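You operate a simulated robot arm through the tools that you are given. There is no shell and no other tool. Be economical: measure what you need, move in short steps, check, and stop when the job is done.

Carry out the task below with a simulated robot arm. There is one attempt and no reset: what you move stays moved.

Task
Put the air back on at about 7 bar.
Fine: mode switch to 0 and drain valve shut before the air valve opens.

Only the result counts: the job must be done as asked and must still hold three seconds after the hand-in. Knocking over, shifting, dropping, spilling or breaking anything else fails it.

Robot
A 7-joint arm with a two-finger gripper, on a carriage that runs on a rail from [-155.3, 158.8] to [11.1, -11.4] (x, y) and turns from -175 to 158 degrees about z. Base frame: it is fixed where the carriage stands at the start and does not move with it; the origin is on the floor, on the carriage's upright axis, x ahead of it, y to its left, z up; the surface under the hand at the start is at about z = 30. Units: cm, degrees, N and s.
With the tool pointing down near the work surface it reaches from about 52 to 92 cm from the robot's upright axis, wherever it stands. Its first joint turns from -149.0 to 149.0 degrees. Places, roughly: air valve [40, 80, 90]; bobbin zero button [60, 60, 130]; cone zero button [60, 60, 120]; drain valve [40, 80, 80]; jog button [70, 50, 110]; key [90, 20, 110]; lock bolt [40, 80, 120]; lower blue button [100, 20, 120]; mode switch [100, 20, 110]; mushroom button [100, 20, 130]; red isolator [40, 80, 130]; reset button [100, 20, 120]; section dial [70, 40, 120]; size dial [50, 70, 130]; stop button [100, 20, 120]; tube zero button [60, 60, 120]. Payload 2.45 kg.
The TCP is the grasp point between the finger pads, 2.6 cm short of the fingertips. In the tool frame z runs along the fingers and y along their closing line. Largest opening 9.6 cm; the body of the gripper starts 6.9 cm behind the TCP.
Orientation is told as [roll, pitch, yaw] about the base's x, y, z axes, in that order, counted from this pose: with the fingers straight down and closing along the base's y, the tool's x points along the base's -x, its y along +y and its z along -z.

Tools
- The arm moves only by the tool nudge_tool. Its argument "steps" is a list of rows, each a list of 7 numbers: the shift along the tool's x, y, z in mm, then the turn, a rotation vector about the tool's x, y, z in degrees, then the finger opening in mm, from 0 to 96. In form: [[tx, ty, tz, wx, wy, wz, jaw], ...]. A call has 1 to 10 rows; each row is the pose to reach, as a shift and turn from the pose commanded when the call began, along the tool's axes at that moment. Each row takes 0.2 s and may step no farther than 5 cm and 8.6 degrees from the row before; otherwise, or with a gripper value out of range, the whole call is refused. Where a pose cannot be reached the arm comes as near as it can. A force on the tool above 40 N (or 10 N above the force at the start of the call, whichever is more), or a blocked arm, ends the call early, and 0.2 s more pass. Each finger halts on what it meets, pressing with about 36 N; the grip force reading is that of the motor and also rises with nothing between the fingers. The clock runs only during rows and for 0.2 s after the last one: add rows that repeat a pose to give the fingers time. It gives the time, the measured TCP pose, the force on the tool (base axes), the opening and the grip force at its end, in the units of the frame above (readings bear some noise), with the torque about the TCP (base axes, N m) and any sound that the robot's microphone picked up.
- Cameras (640 x 400 px; columns grow to the right, rows downward): "scene" is now at [2.59, 21.83, 167.82]; the picture's right is [0.56, -0.83, 0.00], its down [-0.55, -0.37, -0.75] and it looks along [0.62, 0.42, -0.66] (base axes); focal length 262 px, centre (320, 200). "wrist" rides on the gripper at [8.2, 0.3, -9.8] in the tool frame; the picture's right is [-0.04, 1.00, 0.00], its down [-0.73, -0.03, -0.68] and it looks along [-0.68, -0.03, 0.73] (tool axes); focal length 256 px, centre (320, 200). There is no depth. A picture from a camera that has moved, and an enlarged one, comes with that camera's place and axes in the base frame and with its lens.
- camera(camera): a new picture of that camera. It takes no simulated time.
- lift_body(by): slides the trunk up (or, below 0, down) by that many cm; the arm and the scene camera ride with it, the base frame stays. It gives what a move gives, with no picture.
- drive_base(legs): drives the robot by 1 to 6 legs, each [ahead, left, turn to the left] in cm, cm and degrees, along the robot's own axes; the way and the turn of a leg run together, so that a leg with both is an arc; at most 150 cm and 180 degrees a leg. The arm and the cameras ride along, it lands a little off, and it stops where it bumps. It keeps to its track: a leg is cut to what the track allows. It gives what a move gives.
- aim_head(pan, tilt): turns the head with the scene camera to pan (to the left, within 155 degrees either way) and tilt (down, from -29 to 69), counted from straight ahead of the robot. It gives what a move gives.
- enlarge(camera, box): a new picture of the part [left, top, right, bottom] of that camera's present view, enlarged. It takes no simulated time.
- finish_job(): hands the job in; it is judged then, once.

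Work in short steps. Places have to be worked out from the pictures, the camera data and where the tool is seen: move nearer, look again, correct. Check each grasp and each placing, and mend what went wrong. You have 120 turns and 82 pictures in all, those below and enlarged ones among them. Open the gripper and draw the arm clear of the work before you hand the job in, unless the task says otherwise; then end with one line.

The tools are called after "Call:" as a command line: name --pt "numbers of a row" for each row, then --argument value for the rest, lists and objects as JSON in quotes. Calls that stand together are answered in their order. nudge_tool: Moves the arm, as the interface text tells. Its arguments: {"type":"object","properties":{"steps":{"type":"array","items":{"type":"array","items":{"type":"number"}}}},"required":["steps"]} The other tools are called the same way: lift_body (by) slides the trunk up or down; drive_base (legs) drives the base; aim_head (pan, tilt) turns the head that bears the scene camera; camera (camera) takes a picture; enlarge (camera, box) takes an enlarged picture of a part of a camera's view; finish_job () hands the job in.

At the start:

```text
clock: 0.0
ee_pos: [66.54, 36.83, 99.99]
tcp_rot: [0.0, 0.1, 0.0]
ft_force: [0.1, -0.4, 0.0]
moment: [0.01, -0.01, 0.04]
gripper_width: 9.58
gripper_force: 0.0
trunk travel left (down, up): [-67.5, 3.5]
robot x, y, heading: [0.09, -0.03, 0.1]
head pan, tilt: [34.0, 41.4]
```

scene: 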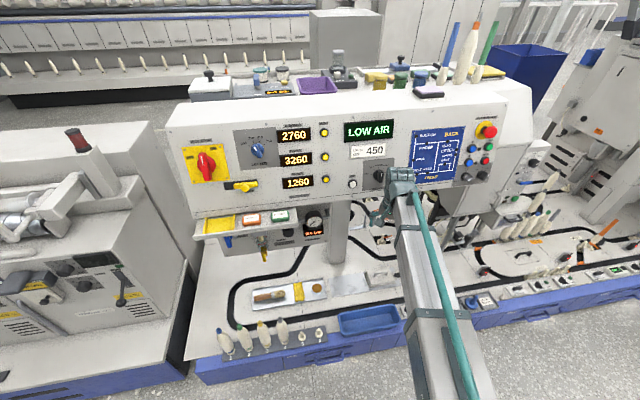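
wrist: 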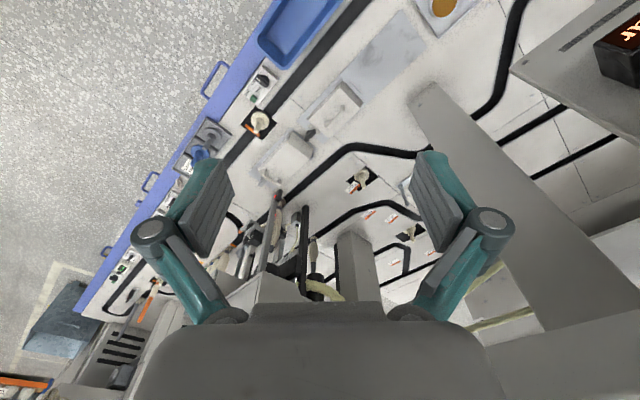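

The panel faces the robot; I'll look closer at the air valve region on the lower left and the right hand control cluster.

Call:
enlarge --camera "scene" --box '[180, 130, 340, 280]'

Call:
enlarge --camera "scene" --box '[340, 100, 520, 212]'

```text
2.67 times, centred on (260, 205) of scene
camera zoom: at [2.59, 21.83, 167.82], right [0.56, -0.83, 0.0], down [-0.55, -0.37, -0.75], along [0.62, 0.42, -0.66], focal length 700 px, centre (480, 187)
```

zoom: 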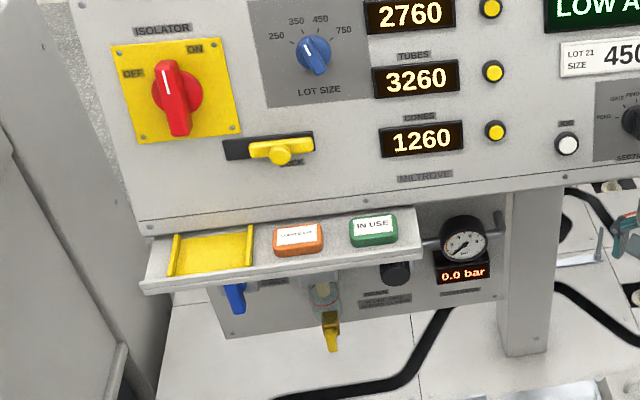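

```text
3.56 times, centred on (430, 156) of scene
camera zoom: at [2.59, 21.83, 167.82], right [0.56, -0.83, 0.0], down [-0.55, -0.37, -0.75], along [0.62, 0.42, -0.66], focal length 933 px, centre (-71, 356)
```

zoom: 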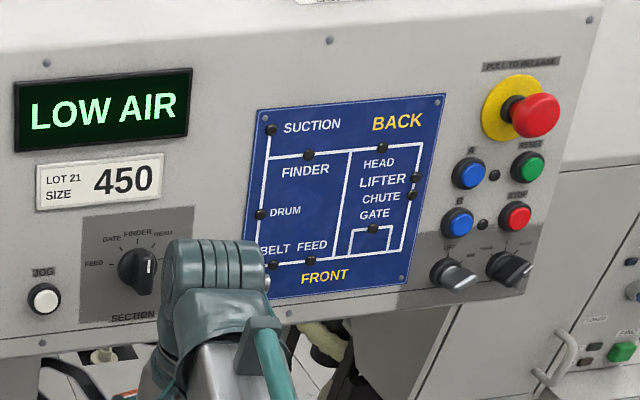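

I'll pull the hand back from the panel toward the robot and up a bit, before turning anything.

Call:
nudge_tool --pt "40 -22 0 0 0 0 96" --pt "80 -44 0 0 0 0 96" --pt "120 -66 0 0 0 0 96" --pt "150 -82 0 0 0 0 96" --pt "150 -82 0 0 0 0 96"

```text
clock: 1.2
ee_pos: [51.35, 28.85, 99.98]
tcp_rot: [-0.1, -0.1, 0.0]
ft_force: [-0.6, 0.3, 0.0]
moment: [0.0, 0.0, 0.0]
gripper_width: 9.58
gripper_force: 0.0
trunk travel left (down, up): [-67.5, 3.5]
robot x, y, heading: [0.11, -0.09, -0.1]
head pan, tilt: [34.0, 41.4]
```

Now slide the carriage to the right end of the rail and turn 45° so the hand squares with the panel.

Call:
drive_base --legs '[[11, -11.3, 0], [0, 0, 45]]'

Call:
aim_head --pan -28 --tilt 32

Call:
camera --camera "scene"

```text
clock: 4.6
ee_pos: [27.83, 45.35, 100.0]
tcp_rot: [-0.1, 0.0, 43.9]
ft_force: [-0.8, 1.0, -0.4]
moment: [0.03, -0.01, -0.04]
gripper_width: 9.59
gripper_force: 0.1
trunk travel left (down, up): [-67.5, 3.5]
robot x, y, heading: [10.79, -11.02, 43.9]
head pan, tilt: [34.0, 41.4]
```

```text
clock: 5.9
ee_pos: [27.8, 45.36, 100.12]
tcp_rot: [0.0, 0.1, 43.9]
ft_force: [0.6, 0.2, -0.6]
moment: [-0.01, 0.02, -0.04]
gripper_width: 9.58
gripper_force: 0.1
trunk travel left (down, up): [-67.5, 3.5]
robot x, y, heading: [11.0, -10.9, 43.9]
head pan, tilt: [-28.0, 32.0]
```

```text
77 pictures are left
camera scene: at [4.57, 0.6, 169.24], right [0.28, -0.96, 0.0], down [-0.51, -0.15, -0.85], along [0.82, 0.23, -0.53], focal length 262 px, centre (320, 200)
```

scene: 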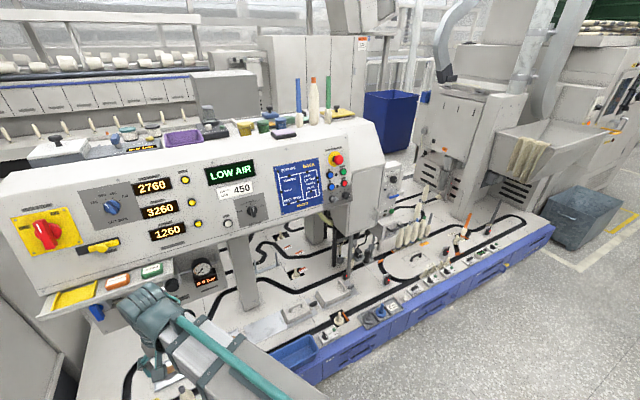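

Zoom onto the right control cluster to read labels and switch positions.

Call:
enlarge --camera "scene" --box '[310, 145, 374, 213]'

```text
5.88 times, centred on (342, 179) of scene
camera zoom: at [4.57, 0.6, 169.24], right [0.28, -0.96, 0.0], down [-0.51, -0.15, -0.85], along [0.82, 0.23, -0.53], focal length 1543 px, centre (191, 324)
```

zoom: 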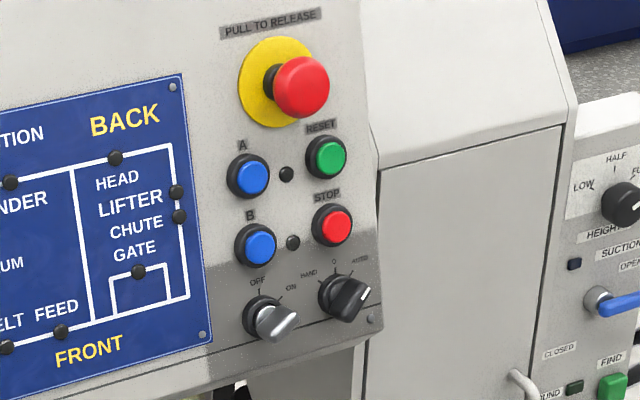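

Mode switch is HAND‑0‑AUTO and points to AUTO; triangulated knob at about (101, 16, 111). I'll swing the tool to horizontal while moving right and slightly up.

Call:
nudge_tool --pt "0 -45 -10 0 -8.5 0 96" --pt "0 -90 -20 0 -17 0 96" --pt "0 -135 -30 0 -25.5 0 96" --pt "0 -180 -40 0 -34 0 96" --pt "0 -225 -50 0 -42.5 0 96" --pt "0 -270 -60 0 -51 0 96" --pt "0 -315 -70 0 -59.5 0 96" --pt "0 -360 -80 0 -68 0 96" --pt "0 -405 -90 0 -76.5 0 96" --pt "0 -450 -100 0 -85 0 96"

Call:
camera --camera "wrist"

Call:
camera --camera "scene"

```text
clock: 8.1
ee_pos: [75.75, 13.85, 107.18]
tcp_rot: [-0.5, -85.1, 44.4]
ft_force: [0.7, 0.7, 0.4]
moment: [-0.04, 0.03, 0.01]
gripper_width: 9.6
gripper_force: 0.0
out of reach, approached as far as the arm can: row 2, 3, 4, 5, 6, 7, 8, 9, 10
trunk travel left (down, up): [-67.5, 3.5]
robot x, y, heading: [10.75, -11.25, 44.2]
head pan, tilt: [-28.0, 32.0]
```

```text
75 pictures are left
camera wrist: at [67.89, 6.83, 100.03], right [-0.69, 0.72, 0.04], down [-0.42, -0.44, 0.79], along [0.59, 0.53, 0.61], focal length 256 px, centre (320, 200)
```

wrist: 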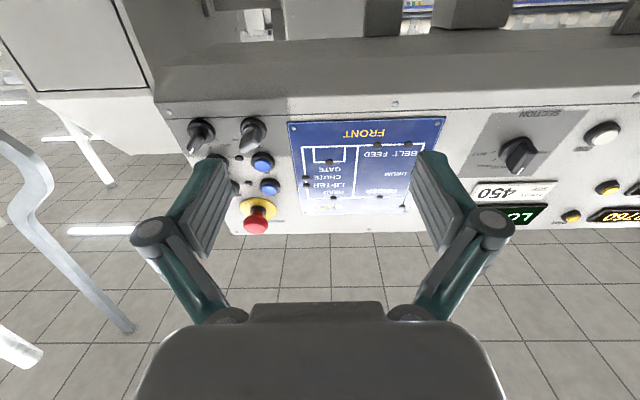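

```text
74 pictures are left
camera scene: at [4.59, 0.49, 169.26], right [0.27, -0.96, 0.0], down [-0.51, -0.14, -0.85], along [0.82, 0.23, -0.53], focal length 262 px, centre (320, 200)
```

scene: 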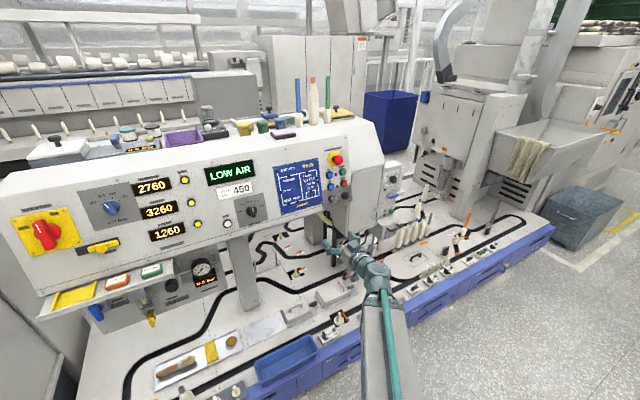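

The hand is now nearly horizontal. Panel face seems to lean back ~14°, so I'll move to a hover in front of the mode switch, tipping the tool ~10° down.

Call:
nudge_tool --pt "-14 -33 15 0 2 0 60" --pt "-28 -65 30 0 4 0 60" --pt "-42 -98 45 0 6 0 60" --pt "-55 -130 60 0 8 0 60" --pt "-69 -163 75 0 10 0 60"

Call:
camera --camera "wrist"

```text
clock: 9.3
ee_pos: [92.58, 8.13, 113.48]
tcp_rot: [0.1, -74.9, 43.8]
ft_force: [-0.6, -0.5, -0.3]
moment: [0.0, -0.01, 0.0]
gripper_width: 5.98
gripper_force: 0.0
trunk travel left (down, up): [-67.5, 3.5]
robot x, y, heading: [10.65, -11.09, 44.0]
head pan, tilt: [-28.0, 32.0]
```

```text
73 pictures are left
camera wrist: at [83.93, 0.31, 108.28], right [-0.69, 0.73, 0.04], down [-0.31, -0.34, 0.88], along [0.66, 0.59, 0.46], focal length 256 px, centre (320, 200)
```

wrist: 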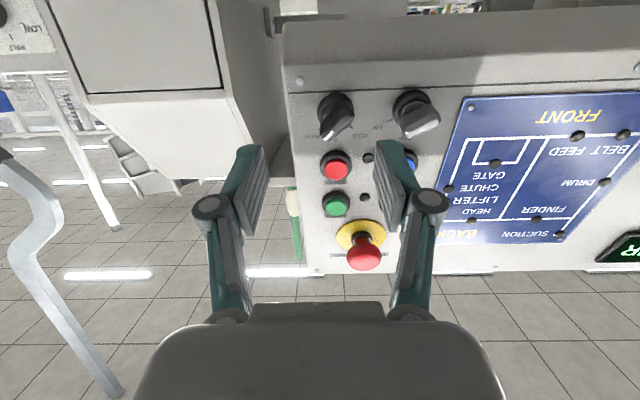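

Enlarging the knob area in the wrist view for a precise bearing.

Call:
enlarge --camera "wrist" --box '[280, 70, 480, 195]'

```text
3.20 times, centred on (380, 132) of wrist
camera zoom: at [83.93, 0.31, 108.28], right [-0.69, 0.73, 0.04], down [-0.31, -0.34, 0.88], along [0.66, 0.59, 0.46], focal length 819 px, centre (128, 416)
```

zoom: 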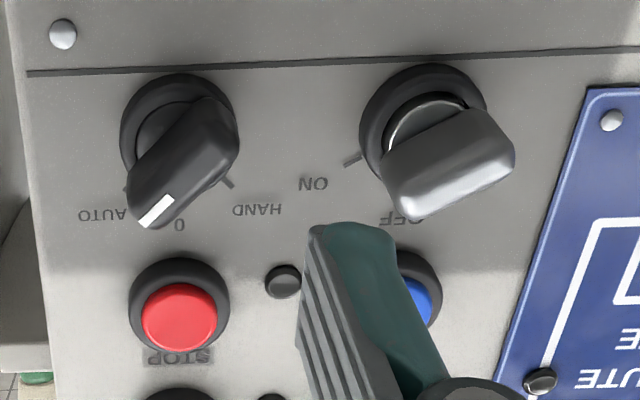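

Wing knob centre ≈ (98.9, 16.1, 112.4), pointed at AUTO (45° right of up). I'll roll the gripper +45° so the pads straddle the wing and move to a pre‑grasp 4 cm off.

Call:
nudge_tool --pt "-3 2 8 0 0 7.5 48" --pt "-6 5 16 0 0 15 48" --pt "-8 7 24 0 0 22.5 48" --pt "-11 9 32 0 0 30 48" --pt "-13 11 40 0 0 37.5 48" --pt "-16 13 47 0 0 45 48" --pt "-16 13 47 0 0 45 48"

Call:
camera --camera "wrist"

```text
clock: 10.9
ee_pos: [94.98, 12.37, 113.7]
tcp_rot: [69.4, -43.1, -31.6]
ft_force: [-0.3, -0.5, -0.1]
moment: [-0.01, 0.01, 0.0]
gripper_width: 4.8
gripper_force: 0.1
trunk travel left (down, up): [-67.5, 3.5]
robot x, y, heading: [10.82, -10.92, 43.8]
head pan, tilt: [-28.0, 32.0]
```

```text
71 pictures are left
camera wrist: at [82.88, 9.16, 110.97], right [-0.33, 0.62, 0.71], down [0.0, -0.75, 0.66], along [0.94, 0.21, 0.25], focal length 256 px, centre (320, 200)
```

wrist: 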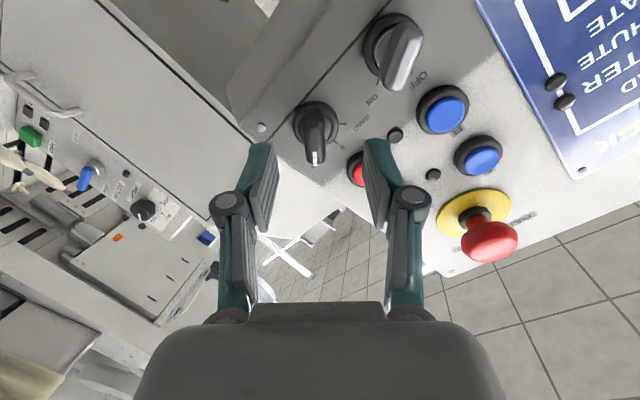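

Wing lies centred and aligned between the pads. Advance 40 mm along the tool axis in small steps.

Call:
nudge_tool --pt "0 -1 12 0 0 0 48" --pt "0 -1 24 0 0 0 48" --pt "0 -1 34 0 0 0 48" --pt "0 -1 42 0 0 0 48" --pt "0 -1 42 0 0 0 48"

Call:
camera --camera "wrist"

```text
clock: 12.1
ee_pos: [97.78, 15.28, 112.55]
tcp_rot: [69.2, -43.1, -31.6]
ft_force: [-0.6, -0.6, -0.1]
moment: [-0.05, -0.03, 0.03]
gripper_width: 4.79
gripper_force: 0.0
trunk travel left (down, up): [-67.5, 3.5]
robot x, y, heading: [11.1, -10.95, 44.0]
head pan, tilt: [-28.0, 32.0]
```

```text
70 pictures are left
camera wrist: at [85.76, 11.9, 109.78], right [-0.33, 0.62, 0.71], down [-0.01, -0.75, 0.66], along [0.94, 0.22, 0.25], focal length 256 px, centre (320, 200)
```

wrist: 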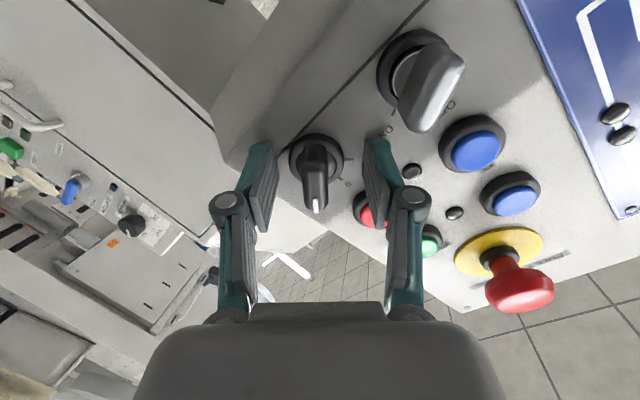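

Pads straddle the wing with tips ~1.9 cm past its face and no contact. Close on it.

Call:
nudge_tool --pt "0 0 0 0 0 0 30" --pt "0 0 0 0 0 0 14" --pt "0 0 0 0 0 0 10" --pt "0 0 0 0 0 0 10"

```text
clock: 13.1
ee_pos: [97.77, 15.02, 112.56]
tcp_rot: [69.2, -43.1, -31.6]
ft_force: [-6.6, -8.0, -2.8]
moment: [-0.03, -0.04, 0.01]
gripper_width: 1.57
gripper_force: 4.0
trunk travel left (down, up): [-67.5, 3.5]
robot x, y, heading: [10.76, -11.12, 43.7]
head pan, tilt: [-28.0, 32.0]
```

Gripped at 1.57 cm. Turn the knob 45° counter‑clockwise (wz −45) to 0.

Call:
nudge_tool --pt "0 0 0 0 0 -7.5 8" --pt "0 0 0 0 0 -15 8" --pt "0 0 0 0 0 -22.5 8" --pt "0 0 0 0 0 -30 8" --pt "0 0 0 0 0 -37.5 8" --pt "0 0 0 0 0 -45 8" --pt "0 0 0 0 0 -45 8"

Call:
camera --camera "wrist"

```text
clock: 14.7
ee_pos: [97.83, 15.07, 112.58]
tcp_rot: [-0.4, -75.1, 44.2]
ft_force: [-6.0, -15.8, -3.6]
moment: [-0.02, -0.15, -0.1]
gripper_width: 1.27
gripper_force: 39.2
trunk travel left (down, up): [-67.5, 3.5]
robot x, y, heading: [10.43, -11.17, 43.9]
head pan, tilt: [-28.0, 32.0]
```

```text
69 pictures are left
camera wrist: at [89.25, 7.19, 107.37], right [-0.69, 0.73, 0.04], down [-0.32, -0.34, 0.88], along [0.66, 0.59, 0.47], focal length 256 px, centre (320, 200)
```

wrist: 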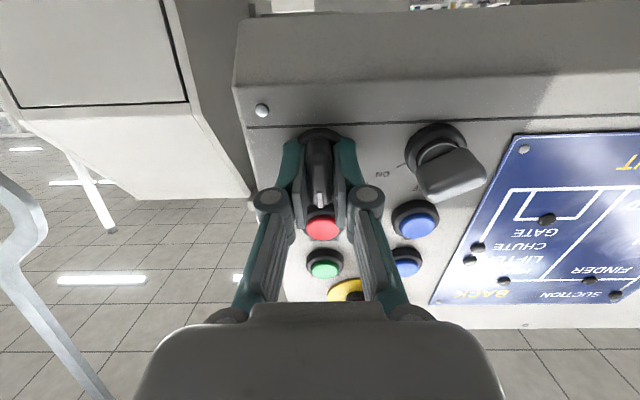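

The wing is now vertical (at 0). Open and draw straight back, then verify.

Call:
nudge_tool --pt "0 0 0 0 0 0 25" --pt "0 0 0 0 0 0 40" --pt "0 0 0 0 0 0 40" --pt "0 0 -30 0 0 0 40" --pt "0 0 -60 0 0 0 40" --pt "0 0 -90 0 0 0 40"

Call:
enlarge --camera "wrist" --box '[240, 70, 440, 195]'

```text
clock: 16.1
ee_pos: [91.65, 9.19, 114.88]
tcp_rot: [0.0, -74.9, 44.0]
ft_force: [0.2, 0.1, 0.5]
moment: [-0.02, 0.01, -0.01]
gripper_width: 4.0
gripper_force: 0.0
trunk travel left (down, up): [-67.5, 3.5]
robot x, y, heading: [10.85, -10.9, 44.1]
head pan, tilt: [-28.0, 32.0]
```

```text
3.20 times, centred on (340, 132) of wrist
camera zoom: at [83.02, 1.29, 109.55], right [-0.69, 0.73, 0.04], down [-0.32, -0.34, 0.88], along [0.66, 0.59, 0.47], focal length 819 px, centre (256, 416)
```

zoom: 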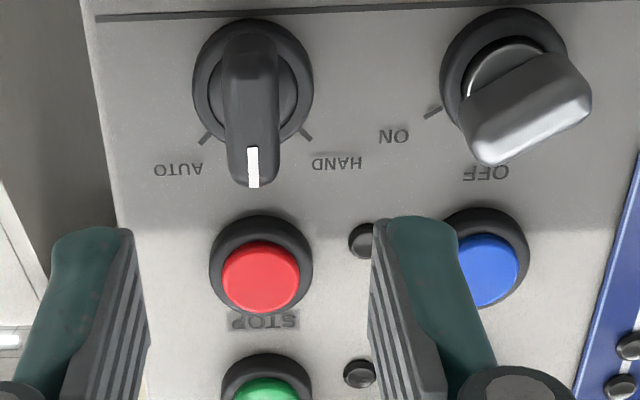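

Mode switch is confirmed at 0. Now withdraw the hand further and swing it left in front of the robot before driving to the air panel.

Call:
nudge_tool --pt "0 10 -40 0 0 0 40" --pt "0 50 -60 0 0 0 40" --pt "0 95 -70 0 0 0 40" --pt "0 140 -80 0 0 0 40" --pt "0 185 -80 0 0 0 40" --pt "0 230 -80 0 0 0 40" --pt "0 275 -80 0 0 0 40" --pt "0 320 -80 0 0 0 40"

```text
clock: 17.9
ee_pos: [69.54, 30.22, 117.85]
tcp_rot: [-0.1, -75.0, 44.0]
ft_force: [0.0, -0.5, 0.1]
moment: [0.01, -0.02, -0.02]
gripper_width: 4.02
gripper_force: 0.0
out of reach, approached as far as the arm can: row 5, 6, 7, 8
trunk travel left (down, up): [-67.5, 3.5]
robot x, y, heading: [10.93, -11.22, 43.7]
head pan, tilt: [-28.0, 32.0]
```

Clear of the shelf (front edge n≈80). Drive 40 cm left along the rail and look from there with the head aimed at the air panel.

Call:
drive_base --legs '[[0, 40, 0]]'

Call:
aim_head --pan 5 --tilt 40

Call:
camera --camera "scene"

Call:
camera --camera "wrist"

```text
clock: 20.4
ee_pos: [41.64, 58.81, 117.69]
tcp_rot: [-0.2, -75.0, 44.3]
ft_force: [-0.9, -0.2, -0.4]
moment: [0.0, -0.01, 0.01]
gripper_width: 4.0
gripper_force: 0.1
trunk travel left (down, up): [-67.5, 3.5]
robot x, y, heading: [-16.69, 17.3, 43.9]
head pan, tilt: [-28.0, 32.0]
```

```text
clock: 21.4
ee_pos: [41.66, 58.79, 117.82]
tcp_rot: [0.0, -75.0, 44.1]
ft_force: [-0.5, 0.0, 0.0]
moment: [0.02, 0.03, -0.05]
gripper_width: 4.02
gripper_force: 0.1
trunk travel left (down, up): [-67.5, 3.5]
robot x, y, heading: [-16.63, 17.05, 43.9]
head pan, tilt: [5.0, 40.0]
```

```text
67 pictures are left
camera scene: at [-26.32, 32.89, 168.02], right [0.76, -0.65, 0.0], down [-0.42, -0.49, -0.77], along [0.5, 0.58, -0.64], focal length 262 px, centre (320, 200)
```

scene: 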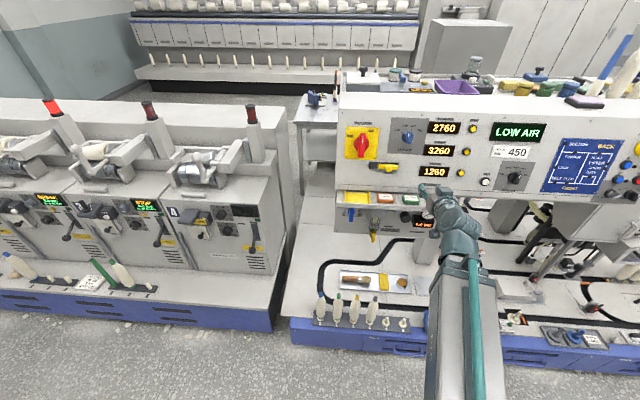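

```text
66 pictures are left
camera wrist: at [33.1, 50.94, 112.56], right [-0.69, 0.72, 0.04], down [-0.31, -0.35, 0.88], along [0.65, 0.6, 0.46], focal length 256 px, centre (320, 200)
```

wrist: 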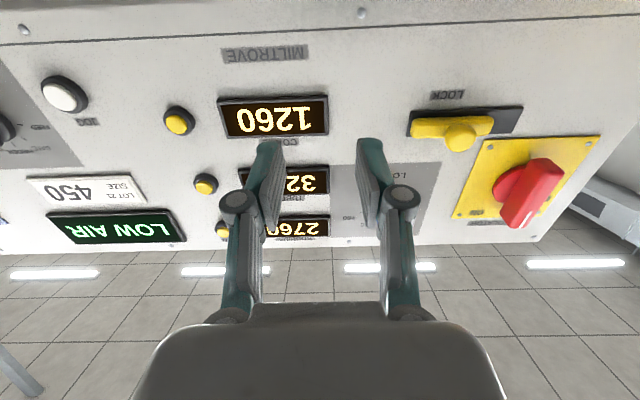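

Lowering the trunk 30 cm brings the hand and head camera to air‑panel height, with tip n≈73.5 against shelf front ≈79.

Call:
lift_body --by -30

Call:
camera --camera "wrist"

Call:
camera --camera "scene"

```text
clock: 24.4
ee_pos: [41.63, 58.82, 87.77]
tcp_rot: [0.0, -75.1, 44.2]
ft_force: [0.0, -0.1, 0.5]
moment: [-0.03, -0.02, 0.01]
gripper_width: 3.98
gripper_force: 0.1
trunk travel left (down, up): [-37.5, 33.5]
robot x, y, heading: [-16.88, 17.33, 43.9]
head pan, tilt: [5.0, 40.0]
```

```text
65 pictures are left
camera wrist: at [33.1, 50.94, 82.56], right [-0.69, 0.72, 0.04], down [-0.31, -0.35, 0.88], along [0.65, 0.6, 0.46], focal length 256 px, centre (320, 200)
```

wrist: 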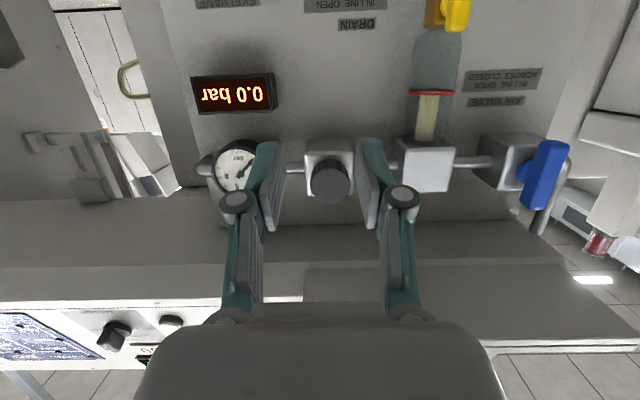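

```text
64 pictures are left
camera scene: at [-26.33, 32.89, 138.03], right [0.76, -0.65, 0.0], down [-0.42, -0.49, -0.77], along [0.5, 0.58, -0.64], focal length 262 px, centre (320, 200)
```

scene: 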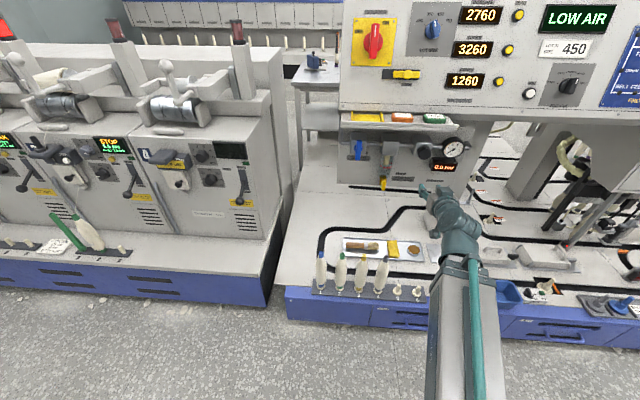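

Great view. Enlarging both to read labels and see the valve handles.

Call:
enlarge --camera "scene" --box '[335, 110, 479, 200]'

Call:
enlarge --camera "wrist" --box '[180, 0, 600, 262]'

```text
4.44 times, centred on (407, 155) of scene
camera zoom: at [-26.33, 32.89, 138.03], right [0.76, -0.65, 0.0], down [-0.42, -0.49, -0.77], along [0.5, 0.58, -0.64], focal length 1166 px, centre (-67, 400)
```

zoom: 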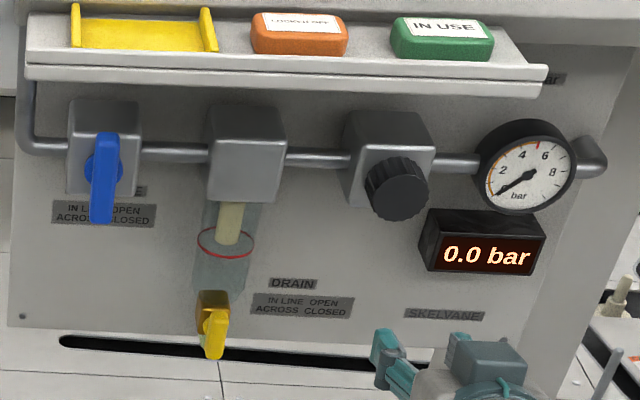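

```text
1.52 times, centred on (390, 131) of wrist
camera zoom: at [33.1, 50.94, 82.56], right [-0.69, 0.72, 0.04], down [-0.31, -0.35, 0.88], along [0.65, 0.6, 0.46], focal length 390 px, centre (213, 305)
```

zoom: 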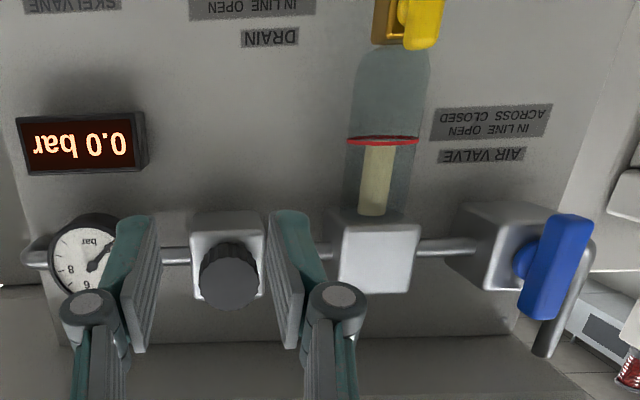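

Air valve handle is vertical (across a horizontal pipe = closed); drain handle is vertical (in line = open), display 0.0 bar. Triangulated: drain handle ≈ (44.1, 77.9, 78.8), air handle ≈ (34.9, 84.3, 93.8). I'll level the tool and go to a hover 8 cm before the drain handle.

Call:
nudge_tool --pt "18 30 14 0 -3.75 0 40" --pt "36 60 28 0 -7.5 0 40" --pt "54 90 42 0 -11.25 0 40" --pt "72 117 60 0 -15 0 40" --pt "72 117 60 0 -15 0 40"

Call:
camera --camera "wrist"

Call:
enlarge --camera "scene" --box '[335, 110, 479, 200]'

```text
clock: 25.6
ee_pos: [36.46, 69.0, 79.43]
tcp_rot: [-24.6, -85.9, 71.2]
ft_force: [0.2, 0.2, 0.0]
moment: [0.0, 0.0, 0.0]
gripper_width: 3.99
gripper_force: 0.1
out of reach, approached as far as the arm can: row 1, 2, 3, 4, 5
trunk travel left (down, up): [-37.5, 33.5]
robot x, y, heading: [-16.63, 17.33, 44.2]
head pan, tilt: [5.0, 40.0]
```

```text
61 pictures are left
camera wrist: at [29.22, 61.5, 71.97], right [-0.72, 0.69, 0.01], down [-0.43, -0.46, 0.78], along [0.54, 0.56, 0.63], focal length 256 px, centre (320, 200)
```

wrist: 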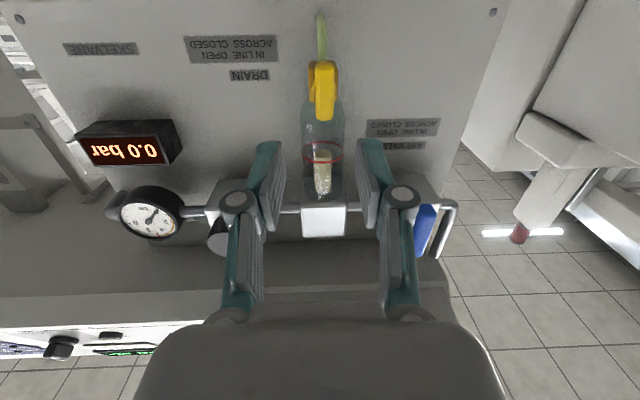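

```text
4.44 times, centred on (407, 155) of scene
camera zoom: at [-26.31, 32.9, 138.02], right [0.76, -0.65, 0.0], down [-0.42, -0.49, -0.77], along [0.5, 0.58, -0.64], focal length 1166 px, centre (-67, 400)
```

zoom: 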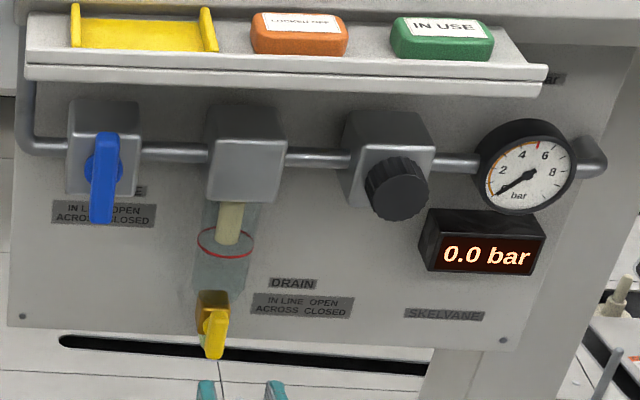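

Handle is centred laterally. Enlarge to see its shape.

Call:
enlarge --camera "wrist" --box '[270, 30, 398, 110]'

```text
5.00 times, centred on (334, 70) of wrist
camera zoom: at [29.22, 61.5, 71.97], right [-0.72, 0.69, 0.01], down [-0.43, -0.46, 0.78], along [0.54, 0.56, 0.63], focal length 1280 px, centre (250, 850)
```

zoom: 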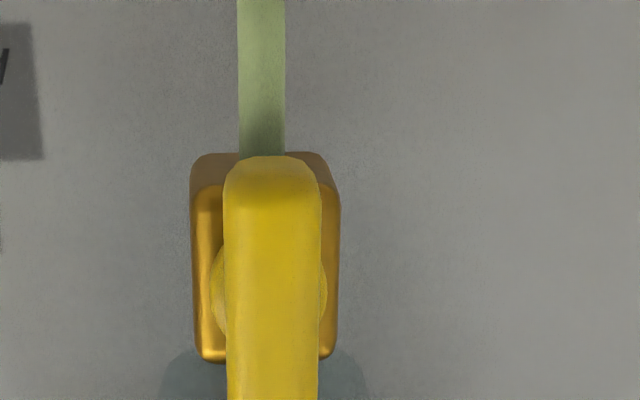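

Advance to ~6 cm from the handle, straightening the tool to be square with the panel.

Call:
nudge_tool --pt "2 1 18 0.7 -1.3 0 45" --pt "4 3 36 1.4 -2.6 0 45" --pt "6 4.5 54 2 -4 0 45" --pt "6 4.5 54 2 -4 0 45"

Call:
camera --camera "wrist"

```text
clock: 26.6
ee_pos: [40.16, 71.99, 77.32]
tcp_rot: [-74.3, -82.9, 121.8]
ft_force: [0.0, -0.8, 0.0]
moment: [0.01, -0.02, 0.02]
gripper_width: 4.49
gripper_force: 0.1
out of reach, approached as far as the arm can: row 1, 2, 3
trunk travel left (down, up): [-37.5, 33.5]
robot x, y, heading: [-16.81, 17.14, 44.2]
head pan, tilt: [5.0, 40.0]
```

```text
58 pictures are left
camera wrist: at [33.77, 64.11, 69.6], right [-0.74, 0.67, -0.08], down [-0.48, -0.44, 0.75], along [0.47, 0.59, 0.65], focal length 256 px, centre (320, 200)
```

wrist: 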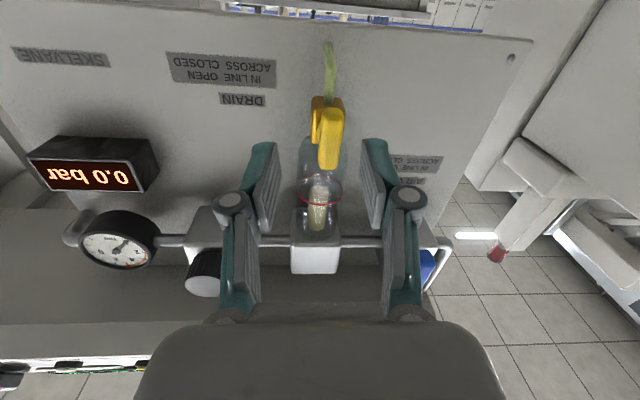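

Small residual roll/yaw errors (~5°, 3°); correct these and centre on the handle.

Call:
nudge_tool --pt "-5 5 5 1.5 -1 2.3 45" --pt "-10 10 10 3 -2 4.6 45" --pt "-10 10 10 3 -2 4.6 45"

Call:
camera --camera "wrist"

```text
clock: 27.4
ee_pos: [41.93, 71.73, 79.18]
tcp_rot: [-108.9, -81.6, 154.5]
ft_force: [0.4, 0.2, 0.3]
moment: [-0.04, 0.0, 0.01]
gripper_width: 4.5
gripper_force: 0.1
out of reach, approached as far as the arm can: row 1, 2, 3
trunk travel left (down, up): [-37.5, 33.5]
robot x, y, heading: [-17.49, 17.24, 44.2]
head pan, tilt: [5.0, 40.0]
```

```text
57 pictures are left
camera wrist: at [36.09, 64.32, 70.65], right [-0.71, 0.7, -0.1], down [-0.55, -0.46, 0.7], along [0.44, 0.55, 0.71], focal length 256 px, centre (320, 200)
```

wrist: 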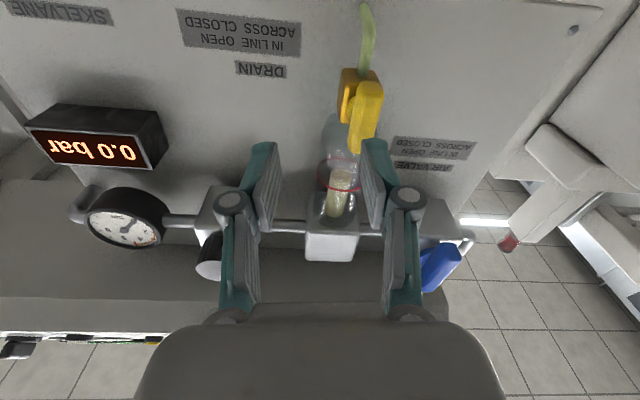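

The arm is at its limits here straight ahead (roll drifts). The lateral pose worked well at the mode switch, so I'll back off, swing the hand right, then drive the base left.

Call:
nudge_tool --pt "0 -5 -25 0 0 1 45" --pt "-5 -30 -45 0 0 2 45" --pt "-10 -75 -45 0 0 3 45" --pt "-10 -120 -45 0 0 4 45" --pt "-10 -165 -45 0 0 5 45" --pt "-10 -210 -45 0 0 6 45" --pt "-10 -255 -45 0 0 6 45" --pt "-10 -300 -45 0 0 6 45" --pt "-10 -300 -45 0 0 6 45"

Call:
camera --camera "scene"

```text
clock: 29.4
ee_pos: [59.82, 47.68, 83.89]
tcp_rot: [-143.5, -86.6, -170.6]
ft_force: [0.3, 1.2, 0.2]
moment: [-0.01, -0.01, 0.0]
gripper_width: 4.47
gripper_force: 0.1
trunk travel left (down, up): [-37.5, 33.5]
robot x, y, heading: [-16.87, 17.35, 44.3]
head pan, tilt: [5.0, 40.0]
```

```text
56 pictures are left
camera scene: at [-26.32, 32.88, 138.02], right [0.76, -0.65, 0.0], down [-0.42, -0.49, -0.77], along [0.5, 0.58, -0.64], focal length 262 px, centre (320, 200)
```

scene: 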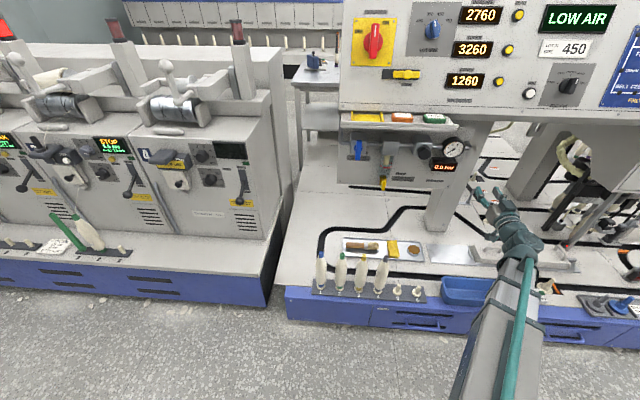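

Reachable there. Drive 32 cm left so the hand returns in front of the drain valve.

Call:
drive_base --legs '[[0, 32, 0]]'

Call:
camera --camera "wrist"

```text
clock: 31.5
ee_pos: [37.48, 70.33, 83.91]
tcp_rot: [-143.3, -86.5, -170.9]
ft_force: [-0.3, 0.0, -0.2]
moment: [0.0, -0.03, 0.01]
gripper_width: 4.49
gripper_force: 0.1
trunk travel left (down, up): [-37.5, 33.5]
robot x, y, heading: [-39.13, 39.95, 44.0]
head pan, tilt: [5.0, 40.0]
```

```text
55 pictures are left
camera wrist: at [30.89, 63.61, 75.34], right [-0.72, 0.7, 0.01], down [-0.49, -0.51, 0.7], along [0.49, 0.5, 0.71], focal length 256 px, centre (320, 200)
```

wrist: 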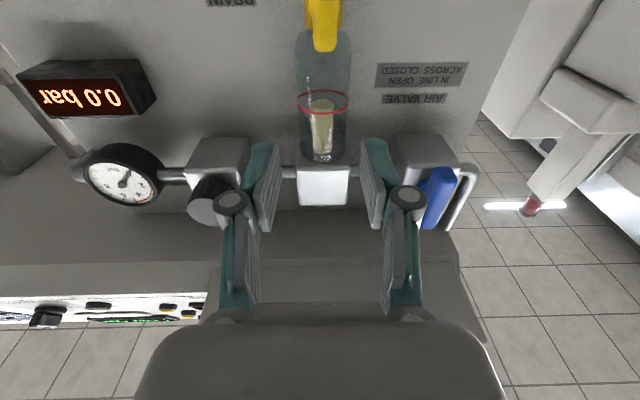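

Good orientation now. Move down 5.5 cm and 3.5 cm forward to align with the drain handle.

Call:
nudge_tool --pt "28 1 0 0.5 1.2 0 45" --pt "57 3 5 1 2.4 0 45" --pt "57 3 35 1 2.4 0 45" --pt "57 3 35 1 2.4 0 45"

Call:
camera --camera "wrist"

Call:
enlarge --camera "scene" --box '[405, 130, 549, 220]'

```text
clock: 32.5
ee_pos: [39.97, 73.11, 78.23]
tcp_rot: [-99.2, -88.0, 143.7]
ft_force: [0.5, 1.2, 0.2]
moment: [0.0, -0.05, -0.02]
gripper_width: 4.51
gripper_force: 0.0
trunk travel left (down, up): [-37.5, 33.5]
robot x, y, heading: [-39.38, 40.29, 44.3]
head pan, tilt: [5.0, 40.0]
```

```text
54 pictures are left
camera wrist: at [32.98, 66.28, 70.12], right [-0.7, 0.71, 0.01], down [-0.48, -0.48, 0.73], along [0.52, 0.51, 0.68], focal length 256 px, centre (320, 200)
```

wrist: 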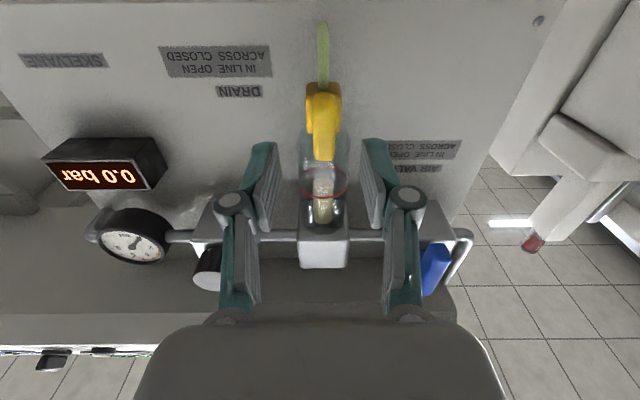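

```text
4.44 times, centred on (477, 175) of scene
camera zoom: at [-48.67, 55.8, 138.02], right [0.76, -0.65, 0.0], down [-0.42, -0.49, -0.77], along [0.5, 0.58, -0.64], focal length 1166 px, centre (-378, 311)
```

zoom: 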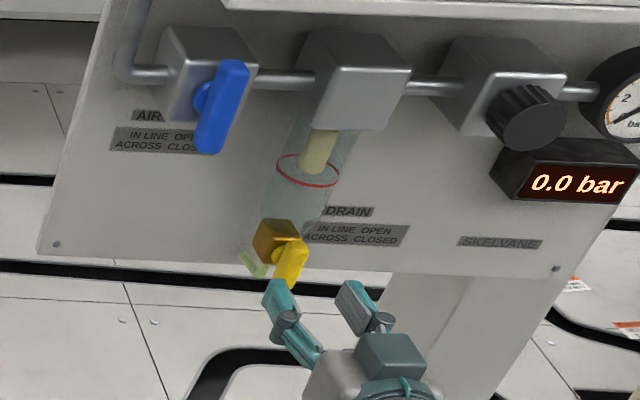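

Aligned. Advance 40 mm and check.

Call:
nudge_tool --pt "0 2 14 0 0 0 45" --pt "0 2 28 0 0 0 45" --pt "0 2 40 0 0 0 45" --pt "0 2 40 0 0 0 45"

Call:
camera --camera "wrist"

Call:
enlarge --camera "scene" --box '[405, 130, 549, 220]'

```text
clock: 33.5
ee_pos: [42.67, 76.12, 78.3]
tcp_rot: [-99.4, -88.0, 144.0]
ft_force: [-1.1, -0.6, 0.1]
moment: [0.01, -0.01, 0.01]
gripper_width: 4.5
gripper_force: 0.0
trunk travel left (down, up): [-37.5, 33.5]
robot x, y, heading: [-39.24, 40.59, 44.0]
head pan, tilt: [5.0, 40.0]
```

```text
52 pictures are left
camera wrist: at [35.75, 69.21, 70.21], right [-0.7, 0.71, 0.01], down [-0.48, -0.48, 0.73], along [0.52, 0.51, 0.68], focal length 256 px, centre (320, 200)
```

wrist: 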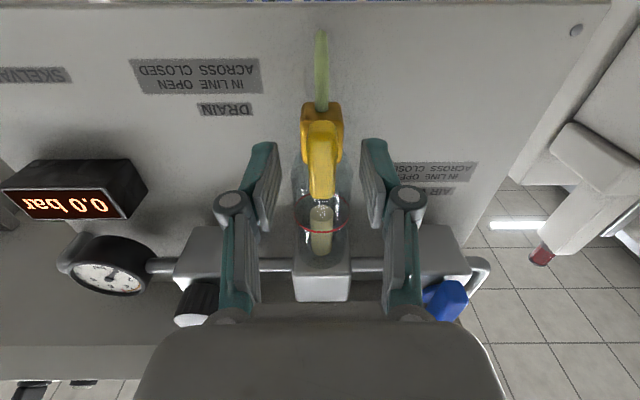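

```text
4.44 times, centred on (477, 175) of scene
camera zoom: at [-48.67, 55.8, 138.02], right [0.76, -0.65, 0.0], down [-0.42, -0.49, -0.77], along [0.5, 0.58, -0.64], focal length 1166 px, centre (-378, 311)
```

zoom: 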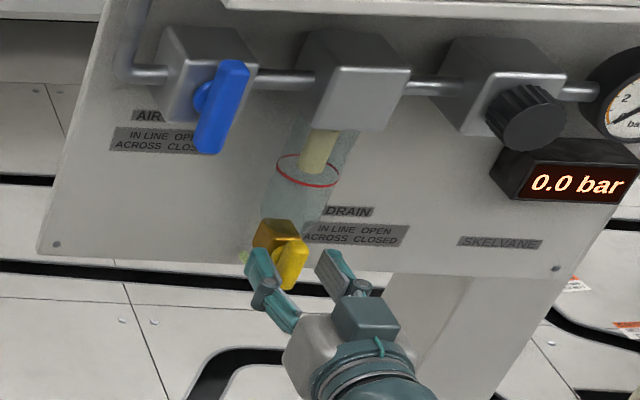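

Tips just reach the handle. Advance another 20 mm.

Call:
nudge_tool --pt "0 0 10 0 0 0 45" --pt "0 0 20 0 0 0 45" --pt "0 0 20 0 0 0 45"

Call:
camera --camera "wrist"

Call:
enlarge --camera "scene" --box '[405, 130, 549, 220]'

```text
clock: 34.3
ee_pos: [44.27, 77.53, 78.41]
tcp_rot: [-99.6, -88.0, 144.3]
ft_force: [-0.7, 0.7, 0.8]
moment: [-0.02, -0.02, 0.01]
gripper_width: 4.5
gripper_force: 0.0
trunk travel left (down, up): [-37.5, 33.5]
robot x, y, heading: [-39.33, 40.4, 44.1]
head pan, tilt: [5.0, 40.0]
```

```text
50 pictures are left
camera wrist: at [37.21, 70.68, 70.32], right [-0.7, 0.71, 0.01], down [-0.48, -0.48, 0.73], along [0.52, 0.51, 0.68], focal length 256 px, centre (320, 200)
```

wrist: 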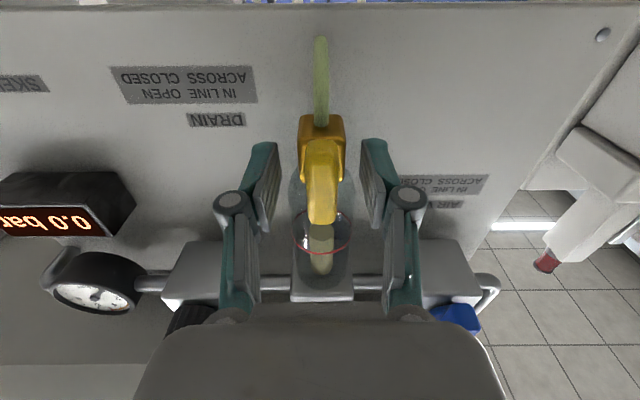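

```text
4.44 times, centred on (477, 175) of scene
camera zoom: at [-48.67, 55.8, 138.02], right [0.76, -0.65, 0.0], down [-0.42, -0.49, -0.77], along [0.5, 0.58, -0.64], focal length 1166 px, centre (-378, 311)
```

zoom: 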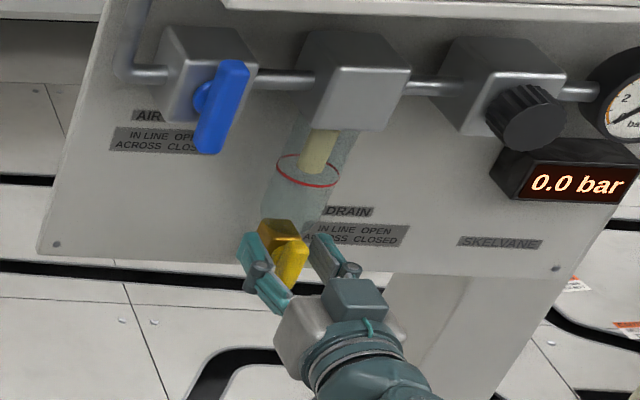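

Handle is between the pads, centre near the TCP. Close the grip.

Call:
nudge_tool --pt "0 0 0 0 0 0 28" --pt "0 0 0 0 0 0 14" --pt "0 0 0 0 0 0 8" --pt "0 0 0 0 0 0 8"

Call:
camera --camera "wrist"

```text
clock: 35.3
ee_pos: [44.03, 77.48, 78.44]
tcp_rot: [-100.6, -88.1, 145.2]
ft_force: [-5.0, 2.9, -1.3]
moment: [0.65, 0.8, 0.14]
gripper_width: 2.66
gripper_force: 44.8
trunk travel left (down, up): [-37.5, 33.5]
robot x, y, heading: [-39.39, 39.9, 44.4]
head pan, tilt: [5.0, 40.0]
```

```text
48 pictures are left
camera wrist: at [37.14, 70.73, 70.32], right [-0.7, 0.71, 0.01], down [-0.48, -0.48, 0.73], along [0.52, 0.51, 0.68], focal length 256 px, centre (320, 200)
```

wrist: 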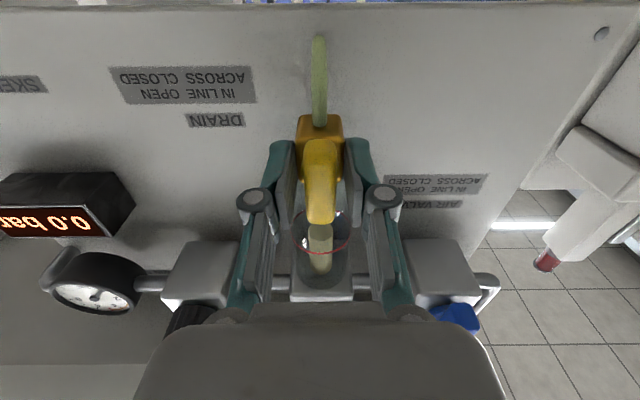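

2.66 cm: the tips are gripping the valve block, not the handle. Open, back off 14 mm, and close again.

Call:
nudge_tool --pt "0 0 0 0 0 0 36" --pt "0 0 0 0 0 0 40" --pt "0 0 -14 0 0 0 40" --pt "0 0 -14 0 0 0 40" --pt "0 0 -14 0 0 0 25" --pt "0 0 -14 0 0 0 12" --pt "0 0 -14 0 0 0 6" --pt "0 0 -14 0 0 0 6"

Call:
camera --camera "wrist"

Call:
enlarge --camera "scene" --box '[435, 160, 499, 200]'

```text
clock: 37.1
ee_pos: [43.23, 76.65, 78.38]
tcp_rot: [-99.1, -88.0, 143.8]
ft_force: [-8.8, 5.5, -3.4]
moment: [0.11, -0.1, 0.24]
gripper_width: 1.45
gripper_force: 41.0
trunk travel left (down, up): [-37.5, 33.5]
robot x, y, heading: [-39.55, 40.23, 44.2]
head pan, tilt: [5.0, 40.0]
```

```text
47 pictures are left
camera wrist: at [36.17, 69.74, 70.27], right [-0.7, 0.71, 0.0], down [-0.48, -0.48, 0.73], along [0.52, 0.51, 0.68], focal length 256 px, centre (320, 200)
```

wrist: 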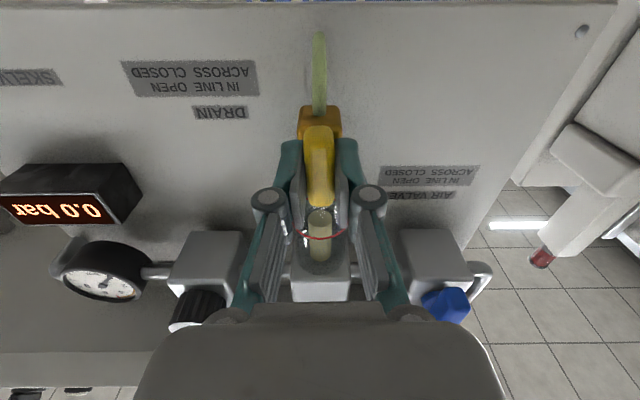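

```text
10.00 times, centred on (467, 180) of scene
camera zoom: at [-48.72, 55.86, 138.01], right [0.76, -0.65, 0.0], down [-0.42, -0.49, -0.77], along [0.5, 0.58, -0.64], focal length 2623 px, centre (-1150, 400)
```

zoom: 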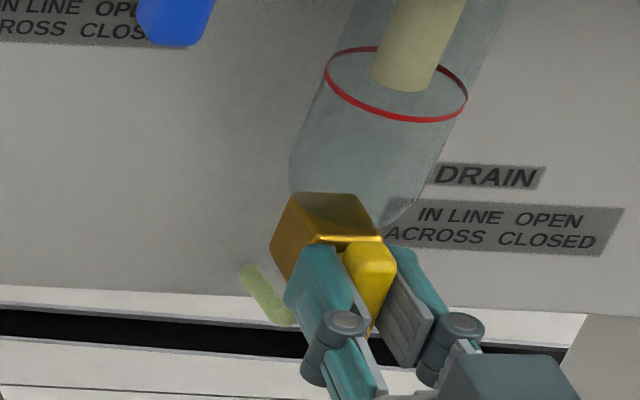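

Gripped the 1.45 cm handle bar. Try a small turn clockwise to test the direction.

Call:
nudge_tool --pt "0 0 0 0 0 6 6" --pt "0 0 0 0 0 12 6" --pt "0 0 0 0 0 18 6"

Call:
camera --camera "wrist"

```text
clock: 37.9
ee_pos: [43.13, 76.6, 78.38]
tcp_rot: [91.1, -74.2, -46.2]
ft_force: [-9.9, 7.1, -3.3]
moment: [-1.29, -0.93, 0.29]
gripper_width: 1.87
gripper_force: 43.9
trunk travel left (down, up): [-37.5, 33.5]
robot x, y, heading: [-39.21, 40.5, 44.0]
head pan, tilt: [5.0, 40.0]
```

```text
45 pictures are left
camera wrist: at [34.41, 71.52, 70.67], right [-0.67, 0.67, 0.31], down [-0.32, -0.64, 0.69], along [0.67, 0.36, 0.65], focal length 256 px, centre (320, 200)
```

wrist: 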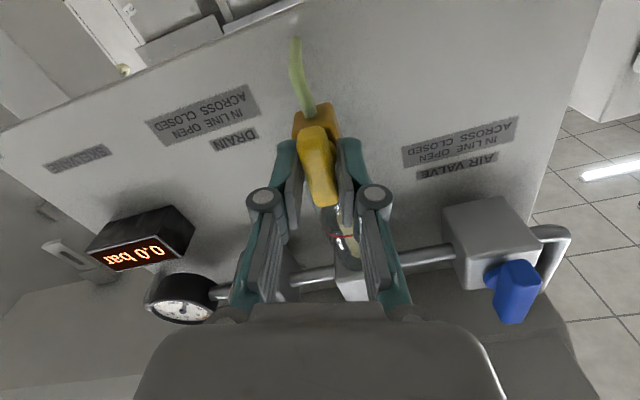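

The handle resisted (fingers spread, 1.6 N·m), so it is at its stop this way. Turn the other way.

Call:
nudge_tool --pt "0 0 0 0 0 -8 6" --pt "0 0 0 0 0 -16 6" --pt "0 0 0 0 0 -24 6" --pt "0 0 0 0 0 -32 6" --pt "0 0 0 0 0 -40 6"

Call:
camera --camera "wrist"

```text
clock: 39.1
ee_pos: [43.07, 76.85, 78.45]
tcp_rot: [-91.0, -65.9, 135.7]
ft_force: [-4.7, 20.8, 9.1]
moment: [-0.39, 0.45, 0.02]
gripper_width: 1.44
gripper_force: 40.7
trunk travel left (down, up): [-37.5, 33.5]
robot x, y, heading: [-39.2, 40.25, 44.1]
head pan, tilt: [5.0, 40.0]
```

```text
44 pictures are left
camera wrist: at [38.28, 67.65, 70.92], right [-0.65, 0.66, -0.37], down [-0.68, -0.29, 0.68], along [0.34, 0.69, 0.64], focal length 256 px, centre (320, 200)
```

wrist: 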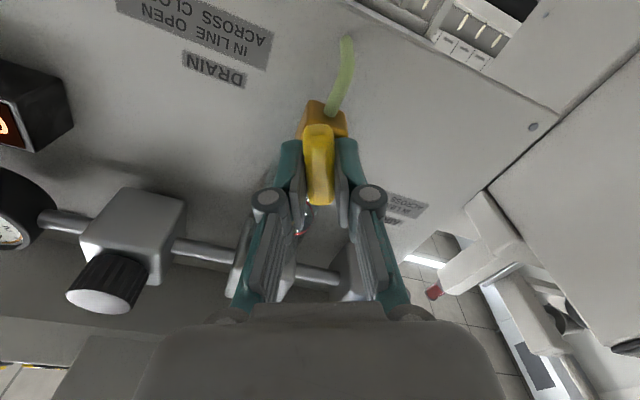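

The handle follows counter‑clockwise. Continue.

Call:
nudge_tool --pt "0 0 0 0 0 -8 6" --pt "0 0 0 0 0 -16 6" --pt "0 0 0 0 0 -24 6" --pt "0 0 0 0 0 -32 6" --pt "0 0 0 0 0 -32 6"

```text
clock: 40.3
ee_pos: [43.02, 76.9, 78.31]
tcp_rot: [-90.5, -33.9, 135.3]
ft_force: [-6.2, 30.1, 7.1]
moment: [-0.02, 0.1, 0.14]
gripper_width: 1.49
gripper_force: 40.8
trunk travel left (down, up): [-37.5, 33.5]
robot x, y, heading: [-38.82, 40.11, 44.0]
head pan, tilt: [5.0, 40.0]
```

Side load of ~25 N toward the left; relieve it by a 2 mm shift while continuing to −90.

Call:
nudge_tool --pt "-1 1 1 0 0 -8 6" --pt "-2 1.5 1 0 0 -16 6" --pt "-2 1.5 1 0 0 -24 6" --pt "-2 1.5 1 0 0 -34 6" --pt "-2 1.5 1 0 0 -34 6"

Call:
nudge_tool --pt "-2 1.5 1 0 0 -8 6" --pt "-2 1.5 1 0 0 -16 6" --pt "-2 1.5 1 0 0 -24 6" --pt "-2 1.5 1 0 0 -32 6" --pt "-2 1.5 1 0 0 -34 6"

```text
refused: row 4 steps farther than a row can; nothing moved
```

```text
clock: 40.9
ee_pos: [43.07, 76.89, 78.36]
tcp_rot: [-88.7, -20.0, 134.9]
ft_force: [0.6, 4.1, -9.9]
moment: [0.07, -0.04, -0.35]
gripper_width: 1.49
gripper_force: 41.4
out of reach, approached as far as the arm can: row 2
trunk travel left (down, up): [-37.5, 33.5]
robot x, y, heading: [-39.45, 40.28, 43.9]
head pan, tilt: [5.0, 40.0]
stopped in row 2: the force on the tool passed its limit at 58 N (the readings are from after the stop); the commanded pose is now the measured one
```

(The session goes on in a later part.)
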